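You operate a simulated robot arm through the tools that you are given. There is no shell and no other tool. Be economical: measure what you need, move in short steps, check, and stop when the job is done.

Carry out the task below with a simulated robot arm. There is one attempt and no reset: what you move stays moved.

TASK
Pull the bent shim and fit the one that closes the gap found.
Fine: loosen the wing knob first and tighten it last; the other shims stay out.

It is judged by the outcome, as a careful person would: the job done as asked, and still so three seconds after it is handed in. It fails if anything else is knocked over, pushed out of place, dropped, spilled or broken.

THE ROBOT
A 6-joint arm with a two-finger parallel gripper, fixed in place. Base frame: the origin is at the foot of the arm, x ahead of it, y to its left, z up; the work surface is at about z = 80.6. Lengths are in cm, angles in rad, forces in N, time in s.
With the tool pointing down near the work surface it reaches from about 24 to 64 cm from the base axis. Its first joint turns from -1.152 to 1.152 rad. Payload 2.7 kg.
Tool frame: the origin (TCP) lies between the finger pads and is the grasp point; the fingertips stand 2.3 cm ahead of it; z points along the fingers, y is the line along which they close. The gripper opens to 9.4 cm. The fingers are 3.8 cm wide and 1 cm thick; the gripper's body (5.4 by 9.6 cm) begins 3.9 cm behind the TCP.
Orientation is told as [roll, pitch, yaw] about the base's x, y, z axes, in that order, counted from this pose: with the fingers straight down and closing along the base's y, the tool's x points along the base's -x, its y along +y and its z along -z.

THE INTERFACE
- The arm moves only by the tool nudge_tool. Its argument "targets" is text: rows parted by semicolons, each of 6 numbers parted by spaces: the shift along the tool's x, y, z in cm, then the turn, a rotation vector about the tool's x, y, z in rad. In form: x y z ax ay az; .... A call has 1 to 20 rows; each row shifts and turns the commanded pose from where the row before left it, along the tool's axes as they then stand. "grip" is the opening, from 0 (shut) to 1 (fully open), set as the call begins (left out, the last holds). A row lasts 0.2 s, in which the tool goes at most 5 cm and 0.15 rad; a call with a longer step from one row to the next is refused whole, and so is a gripper value outside its range. A pose out of reach is approached as far as the arm can. The call stops where the force on the tool passes 60 N (or 10 N more than at its start, if that is more) or the arm is blocked; 0.2 s more then pass. The fingers move at their own pace (about 4.5 cm/s each) and stop on an object; they squeeze with about 32 N. The grip force told is the motor's: it shows also when the fingers shut on nothing. Time passes only in rows, and 0.2 s behind the last, so rows that do not move let the fingers close. It gives the time, the measured TCP pose, the force on the tool (base axes), the opening and the grip force at its end, in the units of the frame above (readings bear some noise).
- Cameras (640 x 400 px; columns grow to the right, rows downward): "scene" is fixed at [6.97, -42.51, 140.9]; the picture's right is [0.84, -0.55, 0.00], its down [-0.28, -0.43, -0.86] and it looks along [0.47, 0.72, -0.51] (base axes); focal length 331 px, centre (320, 200). "wrist" rides on the gripper at [-3.9, 0, -4.4] in the tool frame; the picture's right is [0.00, -1.00, 0.00], its down [0.97, 0.00, -0.24] and it looks along [0.24, 0.00, 0.97] (tool axes); focal length 218 px, centre (320, 200).
- get_image(camera): a new picture of that camera. No time passes.
- locate(camera, pixels): for up to 12 pixels [column, row] of the newest picture of that camera ("zoom" is the newest enlarged one), the place [x, y, z] in the base frame of the surface seen there, good to about 0.3 cm. No time passes.
- zoom(camera, box): a new picture of the part [left, top, right, bottom] of that camera's present view, enlarged. No time passes.
- job_done(): hands the job in; it is judged then, once.

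Work in short steps. Measure before you move; look again where a grasp or a placing could have gone wrong, and mend it. You have 80 turns and 34 pictures in all, those below and enlarged ones among them. Open the gripper and draw the arm clear of the work before you hand the job in, unless the task says otherwise; then end with one line.

The tools are called after "Emit:" as a command line: name --argument value ..., lists and objects as JSON in quotes. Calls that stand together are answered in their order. nudge_tool: Moves the arm, as the interface text tells. Its arguments: {"type":"object","properties":{"targets":{"type":"string"},"grip":{"type":"number"}},"required":["targets"]} The other tools are called the same way: get_image (camera) takes a picture; locate (camera, pixels) gives the place of the surface under pixels of a picture; zoom (camera, box) takes an enlarged picture of a part of a camera's view; job_done () hands the job in.

At the start:

```text
clock: 0.0
tool_pos: [35.58, -6.59, 119.98]
tcp_rot: [-0.001, 0.001, 0.0]
force: [0.2, -0.3, 0.3]
grip_width: 9.39
gripper_force: 0.1
```

scene: 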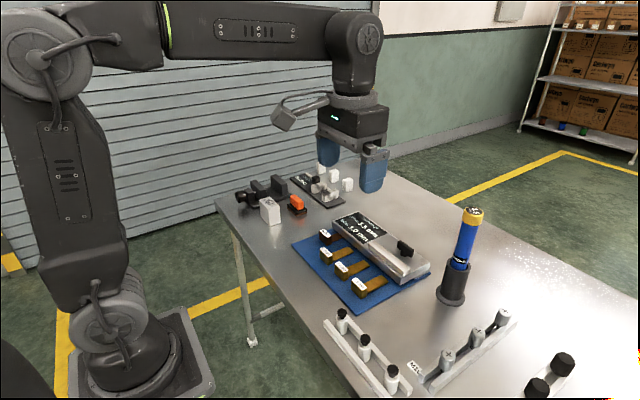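
wrist: 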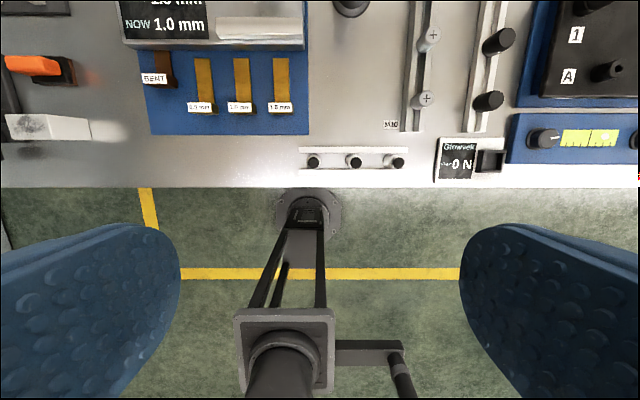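

I start by zooming in on the shim area at about scene (360,260) and the wrist view to read the labels.

Emit:
zoom --camera "scene" --box '[280, 200, 440, 320]'

Emit:
zoom --camera "wrist" --box '[110, 0, 320, 140]'

```text
3.33 times, centred on (360, 260) of scene
```

zoom: 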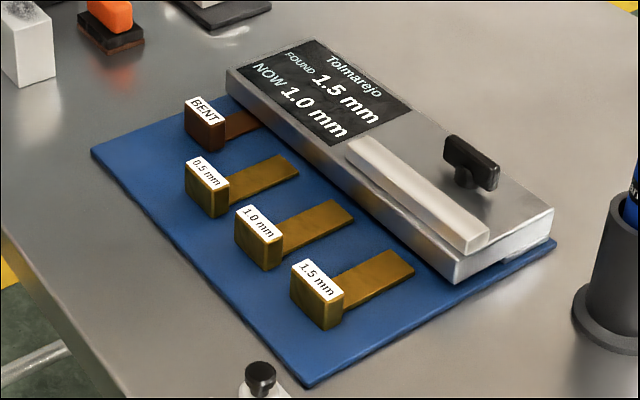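

```text
2.86 times, centred on (215, 70) of wrist
```

zoom: 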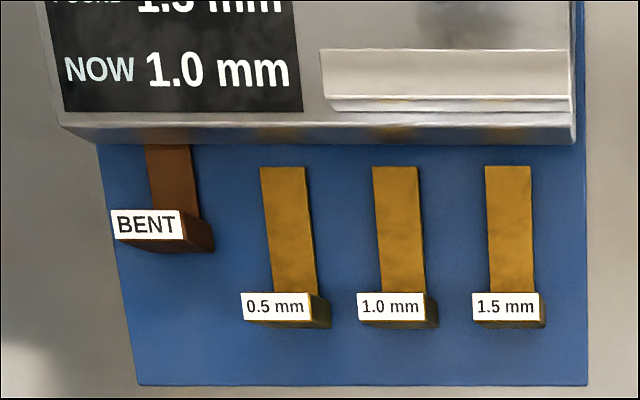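

The gauge says FOUND 1.5 mm and NOW 1.0 mm. The wing knob is at scene (405,247) and the handles lie along the blue mat. I measure them, zooming in for the knob.

Emit:
locate --camera "zoom" --pixels '[[148, 225], [195, 232], [172, 180], [275, 308], [390, 308], [508, 308], [508, 180], [508, 270], [104, 160], [585, 350], [570, 120], [450, 90]]'

Emit:
zoom --camera "scene" --box '[360, 220, 440, 290]'

```text
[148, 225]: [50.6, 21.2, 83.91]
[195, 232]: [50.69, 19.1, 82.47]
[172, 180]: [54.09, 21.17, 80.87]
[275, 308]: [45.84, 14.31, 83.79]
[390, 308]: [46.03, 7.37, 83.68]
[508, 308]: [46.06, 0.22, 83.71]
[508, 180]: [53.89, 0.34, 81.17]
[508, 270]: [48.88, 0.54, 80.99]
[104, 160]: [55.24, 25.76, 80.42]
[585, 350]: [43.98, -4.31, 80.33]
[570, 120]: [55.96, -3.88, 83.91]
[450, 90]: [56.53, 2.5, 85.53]
```

```text
5.71 times, centred on (400, 255) of scene
```

zoom: 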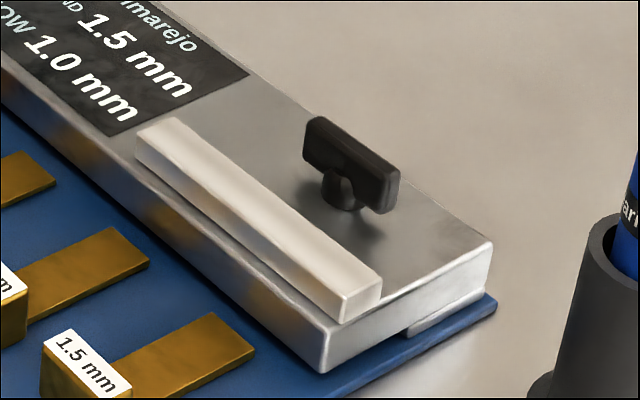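

Emit:
locate --camera "zoom" --pixels '[[320, 135], [385, 175], [350, 155], [340, 195], [345, 215], [300, 240], [335, 340], [455, 290], [420, 325], [360, 300], [150, 140], [490, 240]]'

Emit:
zoom --camera "scene" --box '[312, 218, 352, 248]'

```text
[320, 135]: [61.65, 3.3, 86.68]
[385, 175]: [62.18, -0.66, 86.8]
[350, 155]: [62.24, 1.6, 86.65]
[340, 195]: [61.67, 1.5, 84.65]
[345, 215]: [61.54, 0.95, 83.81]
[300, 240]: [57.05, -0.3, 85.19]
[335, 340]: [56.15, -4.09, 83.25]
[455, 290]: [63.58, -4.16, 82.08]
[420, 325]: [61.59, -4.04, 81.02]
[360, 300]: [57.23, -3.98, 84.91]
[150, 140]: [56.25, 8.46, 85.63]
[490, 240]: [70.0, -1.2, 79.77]
```

```text
13.33 times, centred on (332, 233) of scene
```

zoom: 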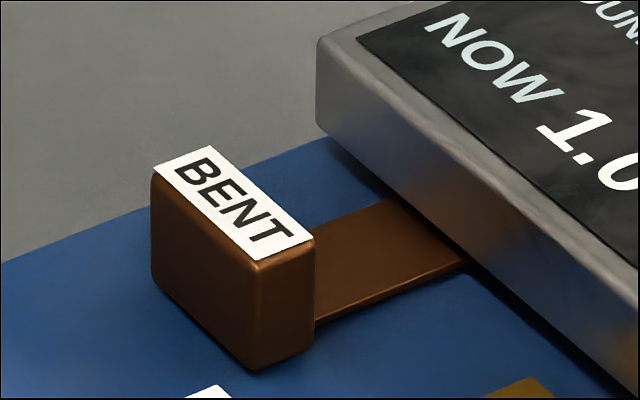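

The wing sits at about (62.1, 1.3), lies along y, and its top is at z≈87. I move above it, turning the tool 90° clockwise from above so there is room to turn the knob counter-clockwise.

Emit:
nudge_tool --targets "-2.42 0.72 1.64 0 0 0.1428; 0 0 0 0 0 0.1428; 0 0 0 0 0 0.1428; 0 0 0 0 0 0.1428; 0 0 0 0 0 0.1428; 0 0 0 0 0 0.1428; 0 0 0 0 0 0.1428; 0 0 0 0 0 0.1428; 0 0 0 0 0 0.1428; 0 0 0 0 0 0.1428; 0 0 0 0 0 0.1428; 1.0 3.5 2.3 0 0 0; 1.0 3.5 2.3 0 0 0; 1.0 3.5 2.3 0 0 0; 1.0 3.5 2.3 0 0 0;  1.0 3.5 2.3 0 0 0; 1.0 3.5 2.3 0 0 0;1.0 3.2 2.3 0 0 0" --grip 0.4

Emit:
get_image --camera "wrist"

```text
clock: 3.8
tool_pos: [62.06, 1.02, 102.4]
tcp_rot: [-0.001, -0.001, -1.572]
force: [0.4, 0.1, -0.1]
grip_width: 3.77
gripper_force: 0.1
```

```text
27 pictures are left
```

wrist: 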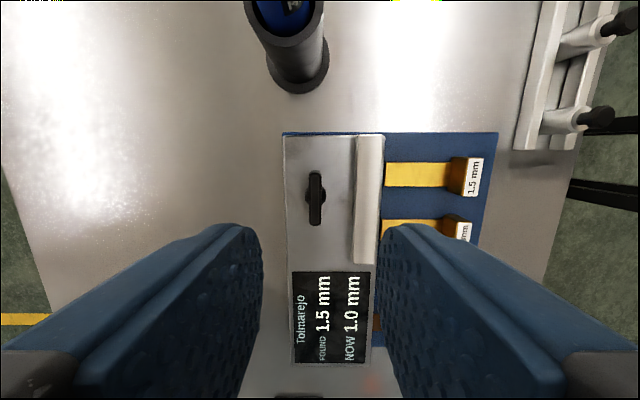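

Emit:
locate --camera "wrist" --pixels '[[316, 175], [316, 198], [317, 221], [310, 195], [322, 195], [300, 195], [355, 200], [380, 200]]'

Emit:
zoom --camera "wrist" --box '[270, 130, 390, 240]'

```text
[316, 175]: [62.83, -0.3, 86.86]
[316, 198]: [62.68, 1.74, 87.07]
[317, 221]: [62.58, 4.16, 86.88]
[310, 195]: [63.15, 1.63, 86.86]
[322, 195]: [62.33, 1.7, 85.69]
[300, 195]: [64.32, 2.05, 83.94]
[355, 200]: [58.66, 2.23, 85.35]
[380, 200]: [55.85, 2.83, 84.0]
```

```text
3.64 times, centred on (330, 185) of wrist
```

zoom: 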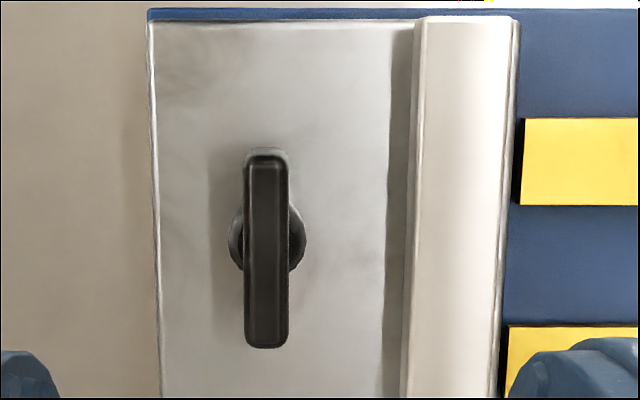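

The knob centre is at about (62.55, 1.8). I descend over it, keeping the fingertips just above the plate (z≈84), then close.

Emit:
nudge_tool --targets "0.8 0.5 3 0 0 0; 0 0 4 0 0 0; 0 0 4 0 0 0; 0 0 2.5 0 0 0; 0 0 1.3 0 0 0; 0 0 0 0 0 0"

Emit:
get_image --camera "wrist"

```text
clock: 5.2
tool_pos: [62.7, 1.89, 87.55]
tcp_rot: [0.002, -0.001, -1.569]
force: [-0.2, -0.1, 1.6]
grip_width: 3.79
gripper_force: 0.1
```

```text
25 pictures are left
```

wrist: 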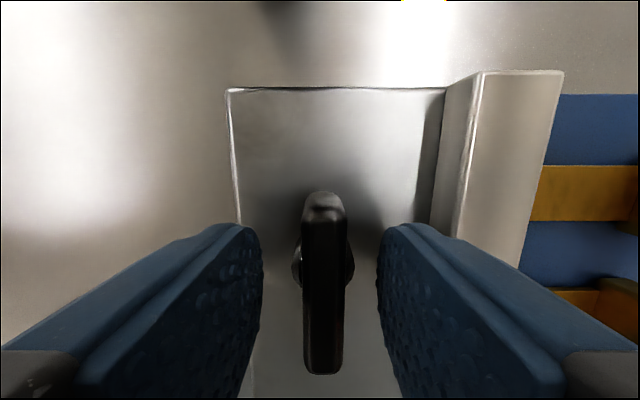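

The wing is centred between the fingers, so I close on it.

Emit:
nudge_tool --targets "0 0 0 0 0 0; 0 0 0 0 0 0; 0 0 0 0 0 0; 0 0 0 0 0 0" --grip 0

```text
clock: 6.2
tool_pos: [62.53, 1.92, 87.57]
tcp_rot: [-0.003, 0.0, -1.57]
force: [-16.4, -1.0, 3.8]
grip_width: 2.15
gripper_force: 44.6
```

The width of 2.15 is more than I expected for the wing, so I check what is gripped.

Emit:
get_image --camera "wrist"

Emit:
zoom --camera "scene" --box '[360, 210, 440, 260]'

```text
24 pictures are left
```

wrist: 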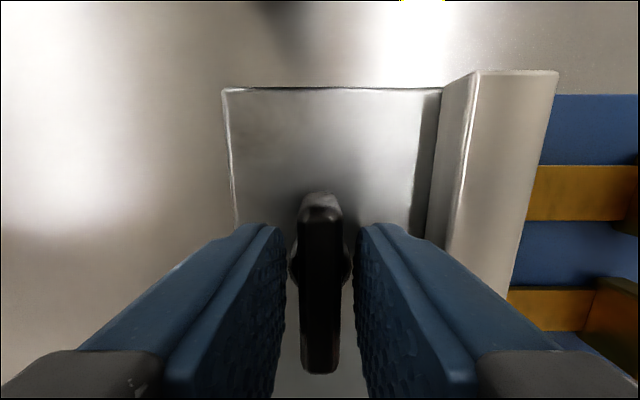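

```text
8.00 times, centred on (400, 235) of scene
```

zoom: 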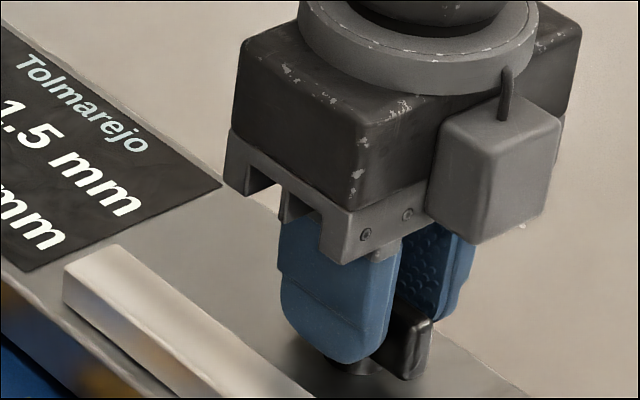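

The tips hold the collar rather than the wing. I open, rise 0.7 cm and close again.

Emit:
nudge_tool --targets "0 0 0 0 0 0; 0 -0.15 0 0 0 0; 0 0 -0.4 0 0 0; 0 0 -0.3 0 0 0" --grip 0.35

Emit:
nudge_tool --targets "0 0 0 0 0 0; 0 0 0 0 0 0; 0 0 0 0 0 0; 0 0 0 0 0 0" --grip 0

```text
clock: 7.2
tool_pos: [62.46, 1.87, 88.21]
tcp_rot: [0.002, 0.0, -1.568]
force: [0.6, 0.7, -0.5]
grip_width: 3.3
gripper_force: 0.0
```

```text
clock: 8.2
tool_pos: [62.56, 1.85, 88.29]
tcp_rot: [0.002, 0.0, -1.569]
force: [10.6, 0.7, -3.2]
grip_width: 1.18
gripper_force: 44.9
```

Now 1.18 cm wide: the wing is held. I turn it counter-clockwise from above (negative about tool z) and watch the force.

Emit:
nudge_tool --targets "0 0.1 0 0 0 -0.1; 0 0 0 0 0 -0.12; 0 0 0 0 0 -0.12; 0 0 0 0 0 -0.12; 0 0 0 0 0 -0.12; 0 0 0 0 0 -0.12; 0 0 0 0 0 -0.12"

Emit:
get_image --camera "scene"

```text
clock: 9.8
tool_pos: [62.59, 1.92, 88.3]
tcp_rot: [0.001, -0.002, -0.747]
force: [5.0, 4.2, -2.0]
grip_width: 1.2
gripper_force: 44.9
```

```text
22 pictures are left
```

scene: 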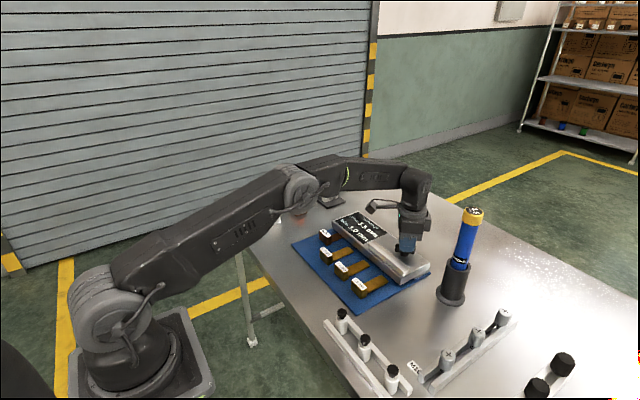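

It turned about 47° with little resistance. I continue to 90°.

Emit:
nudge_tool --targets "0 0 0 0 0 -0.12; 0 0 0 0 0 -0.12; 0 0 0 0 0 -0.12; 0 0 0 0 0 -0.12; 0 0 0 0 0 -0.12; 0 0 0 0 0 -0.12;0 0 0 0 0 -0.03; 0 0 0 0 0 0"

Emit:
get_image --camera "wrist"

```text
clock: 11.6
tool_pos: [62.73, 2.07, 88.21]
tcp_rot: [0.001, -0.003, 0.004]
force: [11.0, 12.6, -2.2]
grip_width: 1.19
gripper_force: 45.1
```

```text
21 pictures are left
```

wrist: 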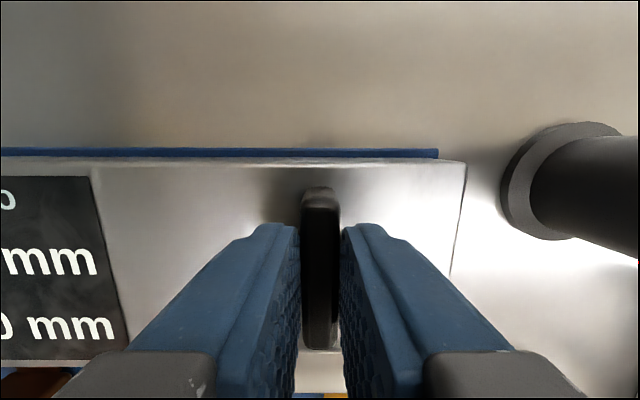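

The wing turned a full quarter turn. I release, rise, and look at the plate and gauge.

Emit:
nudge_tool --targets "0 0 0 0 0 0; 0 0 0 0 0 0; 0 0 -3 0 0 0; 0 0 -5 0 0 0; 0 0 -5 0 0 0; 5 0 0 0 0 0; 4 3 0 0 0 0; 3 4 0 0 0 0; 0 5 0 0 0 0; 0 5 0 0 0 0; 0 0 0 0 0 0" --grip 0.4

Emit:
get_image --camera "wrist"

Emit:
zoom --camera "scene" --box '[280, 200, 440, 300]'

```text
clock: 14.0
tool_pos: [50.7, 18.83, 101.23]
tcp_rot: [0.0, -0.001, 0.0]
force: [-0.9, 0.1, 0.1]
grip_width: 3.77
gripper_force: 0.1
```

```text
20 pictures are left
```

wrist: 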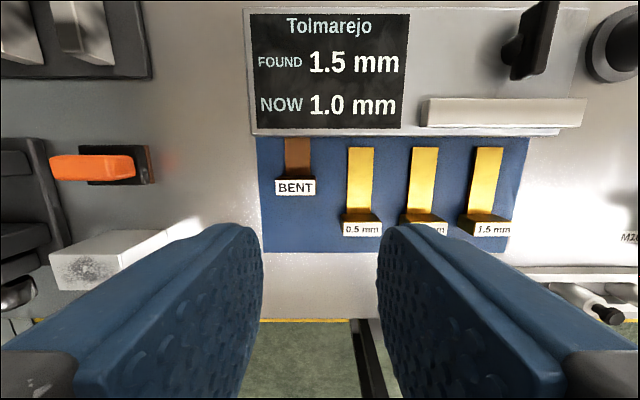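

```text
4.00 times, centred on (360, 250) of scene
```

zoom: 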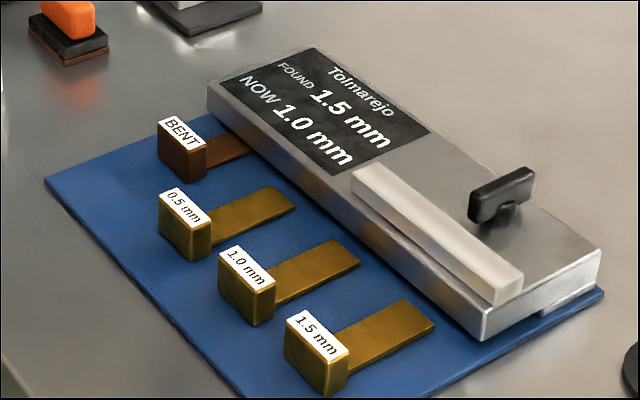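

Emit:
locate --camera "zoom" --pixels '[[160, 122], [186, 118], [206, 148], [182, 155], [180, 170], [285, 315], [310, 312], [348, 348], [322, 362], [390, 325], [405, 302], [430, 325]]'

Emit:
locate --camera "wrist" --pixels '[[276, 187], [315, 187], [295, 187], [287, 155], [311, 155], [473, 228], [512, 228], [493, 222], [478, 155], [501, 155], [295, 182], [487, 200]]'

Emit:
zoom --camera "wrist" --box '[250, 120, 410, 220]'

```text
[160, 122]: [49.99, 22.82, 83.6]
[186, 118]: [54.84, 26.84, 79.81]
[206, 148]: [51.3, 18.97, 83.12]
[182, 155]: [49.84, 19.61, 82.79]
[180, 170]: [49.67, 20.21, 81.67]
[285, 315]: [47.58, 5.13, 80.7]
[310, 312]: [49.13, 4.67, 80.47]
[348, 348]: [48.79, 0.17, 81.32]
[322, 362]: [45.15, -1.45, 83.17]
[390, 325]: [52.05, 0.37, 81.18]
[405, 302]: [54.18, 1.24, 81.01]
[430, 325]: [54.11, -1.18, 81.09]
```

```text
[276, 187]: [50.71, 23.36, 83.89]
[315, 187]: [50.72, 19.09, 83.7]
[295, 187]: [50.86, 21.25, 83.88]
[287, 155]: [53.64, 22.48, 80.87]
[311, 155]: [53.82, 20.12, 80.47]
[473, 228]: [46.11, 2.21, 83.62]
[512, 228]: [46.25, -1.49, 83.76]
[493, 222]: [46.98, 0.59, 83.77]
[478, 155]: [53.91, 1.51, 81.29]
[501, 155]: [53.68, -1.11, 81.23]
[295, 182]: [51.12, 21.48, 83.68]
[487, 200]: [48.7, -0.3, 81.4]
```

```text
4.00 times, centred on (330, 170) of wrist
```

zoom: 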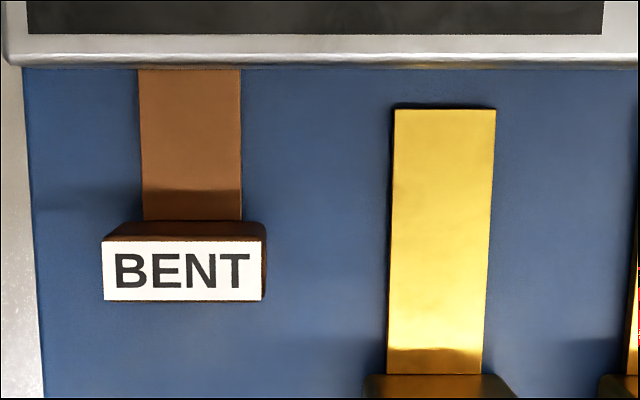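

The bent handle is centred at about (50.9, 21.15) with its top at 83.8. I descend around it, closing along y.

Emit:
nudge_tool --targets "-0.2 2.3 2 0 0 0; 0 0 4.5 0 0 0; 0 0 4.5 0 0 0; 0 0 3.5 0 0 0; 0 0 2 0 0 0; 0 0 1.2 0 0 0; 0 0 0 0 0 0" --grip 0.65

Emit:
get_image --camera "wrist"

```text
clock: 15.6
tool_pos: [50.94, 21.16, 83.51]
tcp_rot: [0.0, 0.0, 0.003]
force: [-1.1, 0.4, 0.3]
grip_width: 6.11
gripper_force: 0.0
```

```text
17 pictures are left
```

wrist: 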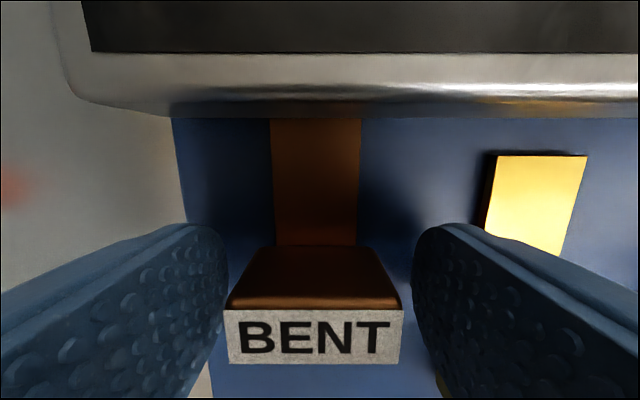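

Emit:
nudge_tool --targets "0 0.1 0 0 0 0; 0 0 0 0 0 0; 0 0 0 0 0 0; 0 0 0 0 0 0; 0 0 0 0 0 0" --grip 0

Emit:
nudge_tool --targets "0.3 0 0 0 0 0; 0.4 0 0 0 0 0; 0.4 0 0 0 0 0"

```text
clock: 16.8
tool_pos: [50.9, 21.31, 83.55]
tcp_rot: [0.0, -0.003, 0.001]
force: [0.6, 5.9, -0.7]
grip_width: 4.2
gripper_force: 45.0
```

```text
clock: 17.6
tool_pos: [49.79, 21.21, 83.54]
tcp_rot: [0.0, -0.003, 0.002]
force: [0.5, 8.3, -5.3]
grip_width: 4.18
gripper_force: 45.0
```

It slides out freely. I pull the rest of the way (about 5 cm in all) and check before lifting.

Emit:
nudge_tool --targets "1 0 0 0 0 0; 1 0 0 0 0 0; 1 0 0 0 0 0; 1 0 0 0 0 0; 1 0 0 0 0 0; 0 0 0 0 0 0"

Emit:
get_image --camera "wrist"

```text
clock: 19.0
tool_pos: [45.4, 21.26, 83.9]
tcp_rot: [0.009, -0.018, 0.001]
force: [39.0, -5.3, 0.0]
grip_width: 4.18
gripper_force: 44.9
```

```text
16 pictures are left
```

wrist: 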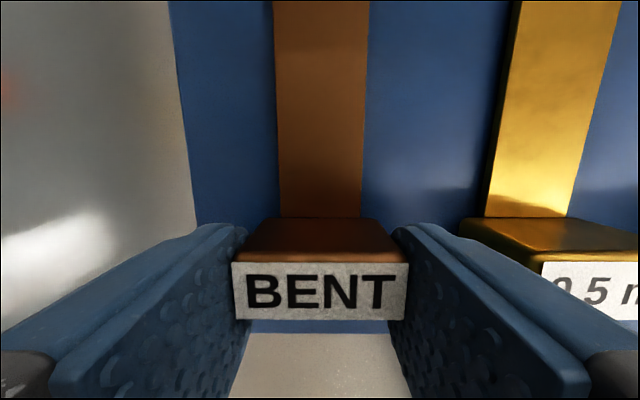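

Resistance of 39 N appeared near x=45.4. I look before going further.

Emit:
zoom --camera "scene" --box '[280, 180, 400, 280]'

```text
4.00 times, centred on (340, 230) of scene
```

zoom: 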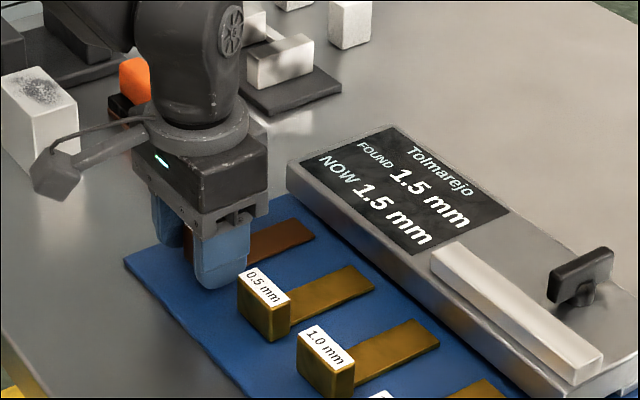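

Emit:
locate --camera "zoom" --pixels '[[60, 170], [40, 100], [70, 85], [60, 130], [130, 75], [125, 110], [85, 145], [175, 60], [20, 120], [95, 190], [290, 243], [200, 160]]'

```text
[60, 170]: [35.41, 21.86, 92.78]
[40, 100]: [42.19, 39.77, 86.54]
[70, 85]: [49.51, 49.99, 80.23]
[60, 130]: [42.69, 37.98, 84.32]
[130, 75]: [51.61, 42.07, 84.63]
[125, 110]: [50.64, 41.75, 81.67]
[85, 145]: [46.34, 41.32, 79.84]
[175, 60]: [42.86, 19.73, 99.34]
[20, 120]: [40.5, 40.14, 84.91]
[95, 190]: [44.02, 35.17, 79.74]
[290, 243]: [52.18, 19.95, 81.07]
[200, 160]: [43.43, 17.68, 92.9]
```

The bent shim is fully out (tip at x≈52.5, block edge at 55.2) and the gauge now reads NOW 1.5. I lift straight up a little and watch the force.

Emit:
nudge_tool --targets "-0.3 0 -0.5 0 0 0; 0 0 -0.7 0 0 0; 0 0 -0.5 0 0 0"

Emit:
get_image --camera "wrist"

```text
clock: 19.8
tool_pos: [44.7, 21.28, 84.75]
tcp_rot: [-0.006, 0.013, 0.002]
force: [4.0, 5.9, -40.0]
grip_width: 4.16
gripper_force: 44.5
```

```text
14 pictures are left
```

wrist: 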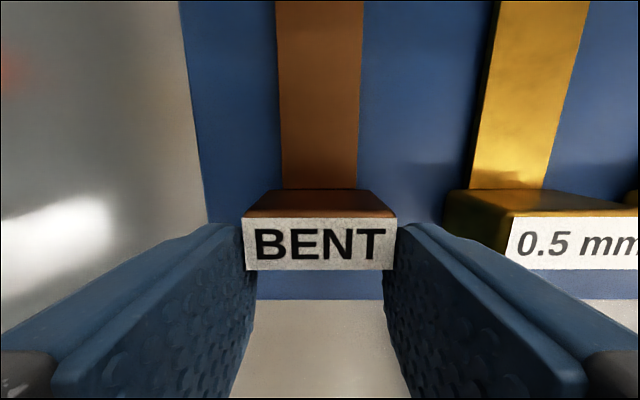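

The fingers slipped on the handle while the shim stayed put. I measure where it and its tip are.

Emit:
locate --camera "wrist" --pixels '[[320, 243], [255, 225], [385, 225], [320, 205], [320, 170], [320, 100], [320, 10], [515, 235], [480, 210], [530, 150], [420, 290], [230, 100]]'

Emit:
zoom --camera "scene" --box '[310, 215, 370, 255]'

```text
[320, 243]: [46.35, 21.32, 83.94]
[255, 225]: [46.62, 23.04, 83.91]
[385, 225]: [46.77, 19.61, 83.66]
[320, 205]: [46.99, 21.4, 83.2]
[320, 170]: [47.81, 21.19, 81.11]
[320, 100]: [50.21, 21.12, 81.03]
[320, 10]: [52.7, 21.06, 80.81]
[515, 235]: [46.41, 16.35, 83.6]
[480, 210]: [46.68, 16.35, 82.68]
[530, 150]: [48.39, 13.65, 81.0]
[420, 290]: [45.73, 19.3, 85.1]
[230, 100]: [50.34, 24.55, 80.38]
```

```text
10.00 times, centred on (340, 235) of scene
```

zoom: 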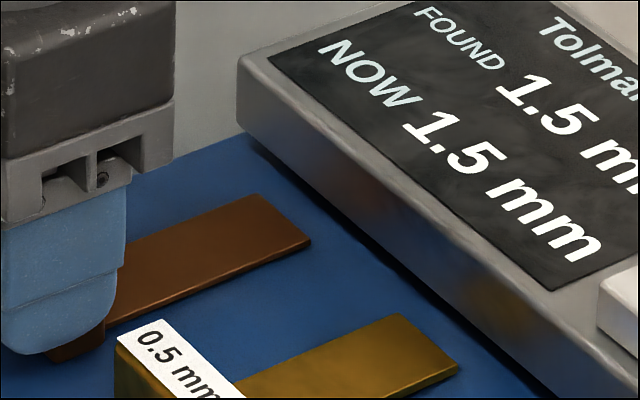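

The tip is clear and the bent shim stands at x≈46.4, level with the other handles. That is evidently its guide's outer stop, and NOW reads 1.5 mm. I release it there, rise, and go over the 1.5 mm handle at about (46.6, 0.35).

Emit:
nudge_tool --targets "0 0 0.5 0 0 0; 0 0 0 0 0 0"

Emit:
nudge_tool --targets "0 0 0 0 0 0; 0 0 0 0 0 0; 0 0 -2.5 0 0 0; 0 0 -4 0 0 0; 0 0 -4 0 0 0; -0.5 -4.5 0 0 0 0; -0.5 -4.5 0 0 0 0; -0.3 -4.5 0 0 0 0; 0 -4.5 0 0 0 0; 0 -2.8 0 0 0 0; 0 0 0 0 0 0" --grip 0.65

Emit:
get_image --camera "wrist"

```text
clock: 20.4
tool_pos: [44.96, 21.31, 84.86]
tcp_rot: [-0.002, -0.001, 0.002]
force: [-0.3, 1.8, -11.2]
grip_width: 4.16
gripper_force: 44.9
```

```text
clock: 22.8
tool_pos: [46.39, 0.44, 95.27]
tcp_rot: [0.0, -0.002, 0.002]
force: [0.1, -0.4, -0.3]
grip_width: 6.12
gripper_force: 0.1
```

```text
12 pictures are left
```

wrist: 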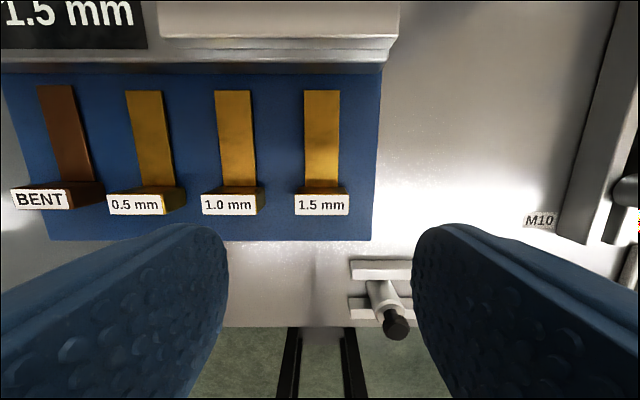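

All four are in line and the 1.5 mm handle is centred at column 321. I descend with a narrower opening to clear the 1.0 mm handle.

Emit:
nudge_tool --targets "-0.3 -0.05 2 0 0 0; 0 0 4 0 0 0; 0 0 3 0 0 0; 0 0 1.7 0 0 0; 0 0 1.05 0 0 0; 0 0 0 0 0 0" --grip 0.58

Emit:
nudge_tool --targets "0 0 0 0 0 0; 0 0 0 0 0 0; 0 0 0 0 0 0; 0 0 0 0 0 0" --grip 0

```text
clock: 24.2
tool_pos: [46.73, 0.33, 83.52]
tcp_rot: [-0.001, 0.0, 0.002]
force: [0.0, -0.8, 0.2]
grip_width: 5.43
gripper_force: 0.0
```

```text
clock: 25.2
tool_pos: [46.73, 0.31, 83.55]
tcp_rot: [-0.001, 0.0, 0.0]
force: [1.9, -15.5, -5.0]
grip_width: 4.17
gripper_force: 44.8
```

The handle is held. I slide it straight in (+x) by short steps.

Emit:
nudge_tool --targets "-0.5 -0.1 0 0 0 0; -0.7 0 0 0 0 0; -0.8 0 0 0 0 0; -0.8 0 0 0 0 0; -0.8 0 0 0 0 0; -0.4 0 0 0 0 0; 0 0 0 0 0 0"

Emit:
zoom --camera "scene" --box '[290, 200, 430, 300]'

```text
clock: 26.8
tool_pos: [50.78, 0.28, 83.67]
tcp_rot: [-0.001, -0.002, 0.002]
force: [-0.6, -15.9, 14.0]
grip_width: 4.2
gripper_force: 45.2
```

```text
4.00 times, centred on (360, 250) of scene
```

zoom: 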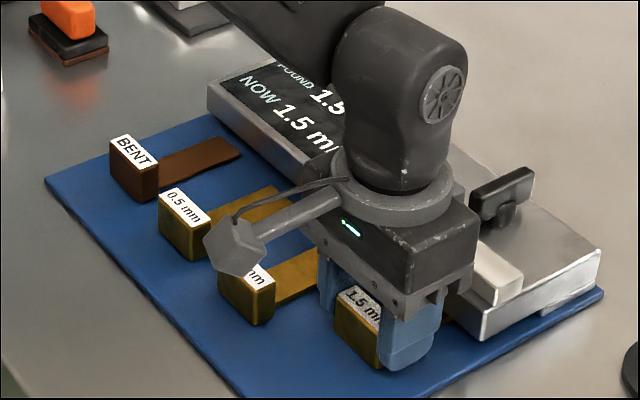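

It moved 4.05 cm, but NOW still reads 1.5. I push on in small steps until the stop.

Emit:
nudge_tool --targets "-0.2 0 0 0 0 0; -0.2 0 0 0 0 0; -0.2 0 0 0 0 0; -0.2 0 0 0 0 0; 0 0 0 0 0 0"

Emit:
zoom --camera "scene" --box '[290, 200, 430, 300]'

```text
clock: 28.0
tool_pos: [51.3, 0.34, 83.62]
tcp_rot: [0.001, 0.008, -0.001]
force: [-24.8, -16.5, 29.0]
grip_width: 4.21
gripper_force: 44.7
```

```text
4.00 times, centred on (360, 250) of scene
```

zoom: 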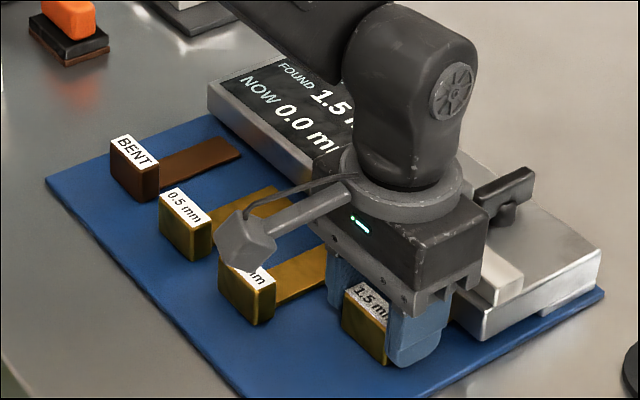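

NOW reads 0.0 and the shim is against its stop. I ease off, release, rise, and move above the knob with the tool unrotated, since the wing now lies along x.

Emit:
nudge_tool --targets "0.25 0 0 0 0 0; 0 0 0 0 0 0"

Emit:
nudge_tool --targets "0 0 0 0 0 0; 0 0 0 0 0 0; 0 0 -2.5 0 0 0; 0 0 -4.5 0 0 0; 0 0 -4.5 0 0 0; -3 0.4 0 0 0 0; -3 0.4 0 0 0 0; -3 0.4 0 0 0 0; -2.2 0.4 0 0 0 0; 0 0 0 0 0 0; 0 0 0 0 0 0" --grip 0.58

Emit:
get_image --camera "wrist"

Emit:
zoom --camera "scene" --box '[290, 200, 430, 300]'

```text
clock: 28.6
tool_pos: [51.24, 0.31, 83.63]
tcp_rot: [-0.001, -0.003, 0.002]
force: [-1.9, -15.9, 17.2]
grip_width: 4.19
gripper_force: 44.9
```

```text
clock: 31.0
tool_pos: [62.38, 2.0, 95.05]
tcp_rot: [0.001, 0.001, 0.003]
force: [-0.8, -0.4, 0.4]
grip_width: 5.41
gripper_force: 0.0
```

```text
9 pictures are left
```

wrist: 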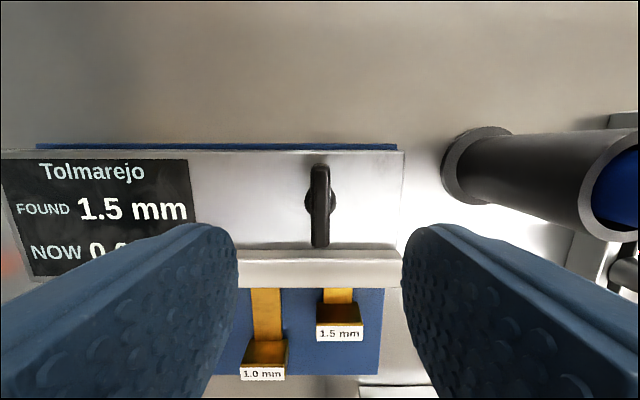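

```text
4.00 times, centred on (360, 250) of scene
```

zoom: 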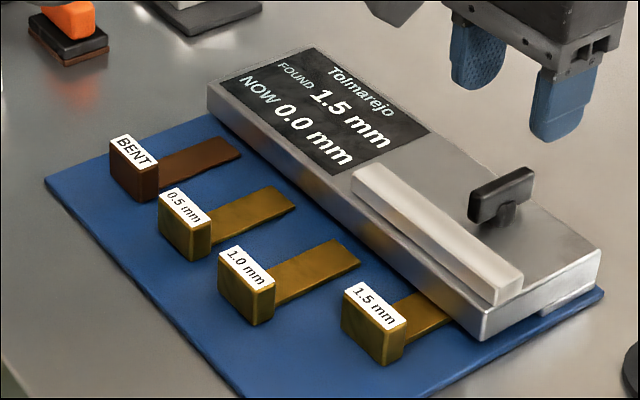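

NOW reads 0.0 with the 1.5 mm shim fitted, and the wing is centred at column 320. I descend to the same wing height (z≈88.25) and close.

Emit:
nudge_tool --targets "-0.2 -0.05 2 0 0 0; 0 0 3 0 0 0; 0 0 1.8 0 0 0; 0 0 0 0 0 0" --grip 0.38

Emit:
nudge_tool --targets "0 0 0 0 0 0; 0 0 0 0 0 0; 0 0 0 0 0 0; 0 0 0 0 0 0" --grip 0

```text
clock: 32.0
tool_pos: [62.59, 1.91, 88.21]
tcp_rot: [0.001, -0.001, 0.001]
force: [0.7, 0.3, 0.5]
grip_width: 3.57
gripper_force: 0.1
```

```text
clock: 33.0
tool_pos: [62.61, 1.95, 88.24]
tcp_rot: [0.001, -0.001, 0.001]
force: [0.2, 9.5, -1.3]
grip_width: 1.19
gripper_force: 45.5
```

The wing is held. I turn it clockwise by 90° to tighten, plus a little more to meet the stop.

Emit:
nudge_tool --targets "0 0.05 0 0 0 0.12; 0 0 0 0 0 0.12; 0 0 0 0 0 0.12; 0 0 0 0 0 0.12; 0 0 0 0 0 0.12; 0 0 0 0 0 0.12; 0 0 0 0 0 0.12; 0 0 0 0 0 0.12; 0 0 0 0 0 0.12; 0 0 0 0 0 0.12; 0 0 0 0 0 0.12; 0 0 0 0 0 0.12; 0 0 0 0 0 0.12; 0 0 0 0 0 0.06; 0 0 0 0 0 0"

Emit:
nudge_tool --targets "0 0 0 0 0 0.04; 0 0 0 0 0 0.04; 0 0 0 0 0 0"

```text
clock: 36.2
tool_pos: [62.59, 2.01, 88.22]
tcp_rot: [0.001, -0.001, -1.618]
force: [5.3, -1.0, -6.1]
grip_width: 1.3
gripper_force: 45.3
```

```text
clock: 37.0
tool_pos: [62.58, 2.01, 88.26]
tcp_rot: [-0.001, -0.001, -1.695]
force: [6.6, 4.9, -6.2]
grip_width: 1.62
gripper_force: 44.7
```

The fingers spread from 1.19 to 1.62 cm as I overturned, so the knob is at its tight stop. I come back to square, release and draw clear.

Emit:
nudge_tool --targets "0 0 0 0 0 -0.1; 0 0 0 0 0 0"

Emit:
nudge_tool --targets "0 0 0 0 0 0; 0 0 0 0 0 0; 0 0 0 0 0 0; 0 0 -2.5 0 0 0; 0 0 -4 0 0 0; 0 0 -4.5 0 0 0; 0 0 -4.5 0 0 0; 0 -4 -2 0 0 0; 0 -4 -2 0 0 0; 0 -4 -1 0 0 0; 0 -4 -1 0 0 0; 0 0 0 0 0 0" --grip 0.4

Emit:
get_image --camera "wrist"

Emit:
zoom --camera "scene" --box '[280, 180, 440, 300]'

```text
clock: 37.6
tool_pos: [62.6, 1.97, 88.27]
tcp_rot: [-0.001, -0.001, -1.598]
force: [4.4, 1.0, -3.4]
grip_width: 1.21
gripper_force: 44.8
```

```text
clock: 40.2
tool_pos: [46.41, 2.33, 109.58]
tcp_rot: [0.002, -0.001, -1.601]
force: [-0.8, 1.1, 0.0]
grip_width: 3.77
gripper_force: 0.0
out of reach, approached as far as the arm can: row 7
```

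```text
7 pictures are left
```

wrist: 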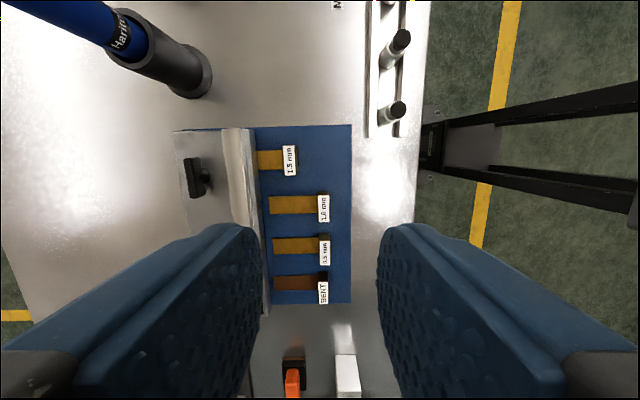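

```text
3.33 times, centred on (360, 240) of scene
```

zoom: 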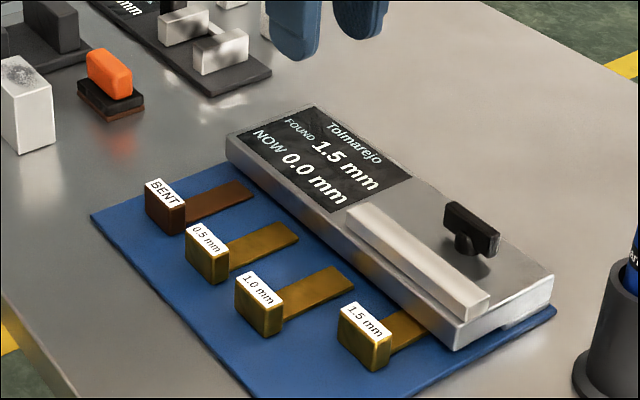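

The wing knob is back in its original tight position, the gauge reads NOW 0.0, only the 1.5 mm shim is in, and the arm is clear with the gripper open. I hand the job in.

Emit:
job_done

```text
The job is handed in.
```

I loosened the wing knob, pulled the bent shim and fitted the 1.5 mm shim. I then retightened the knob; the gauge reads 0.0 mm and the 0.5 mm and 1.0 mm shims stayed out.
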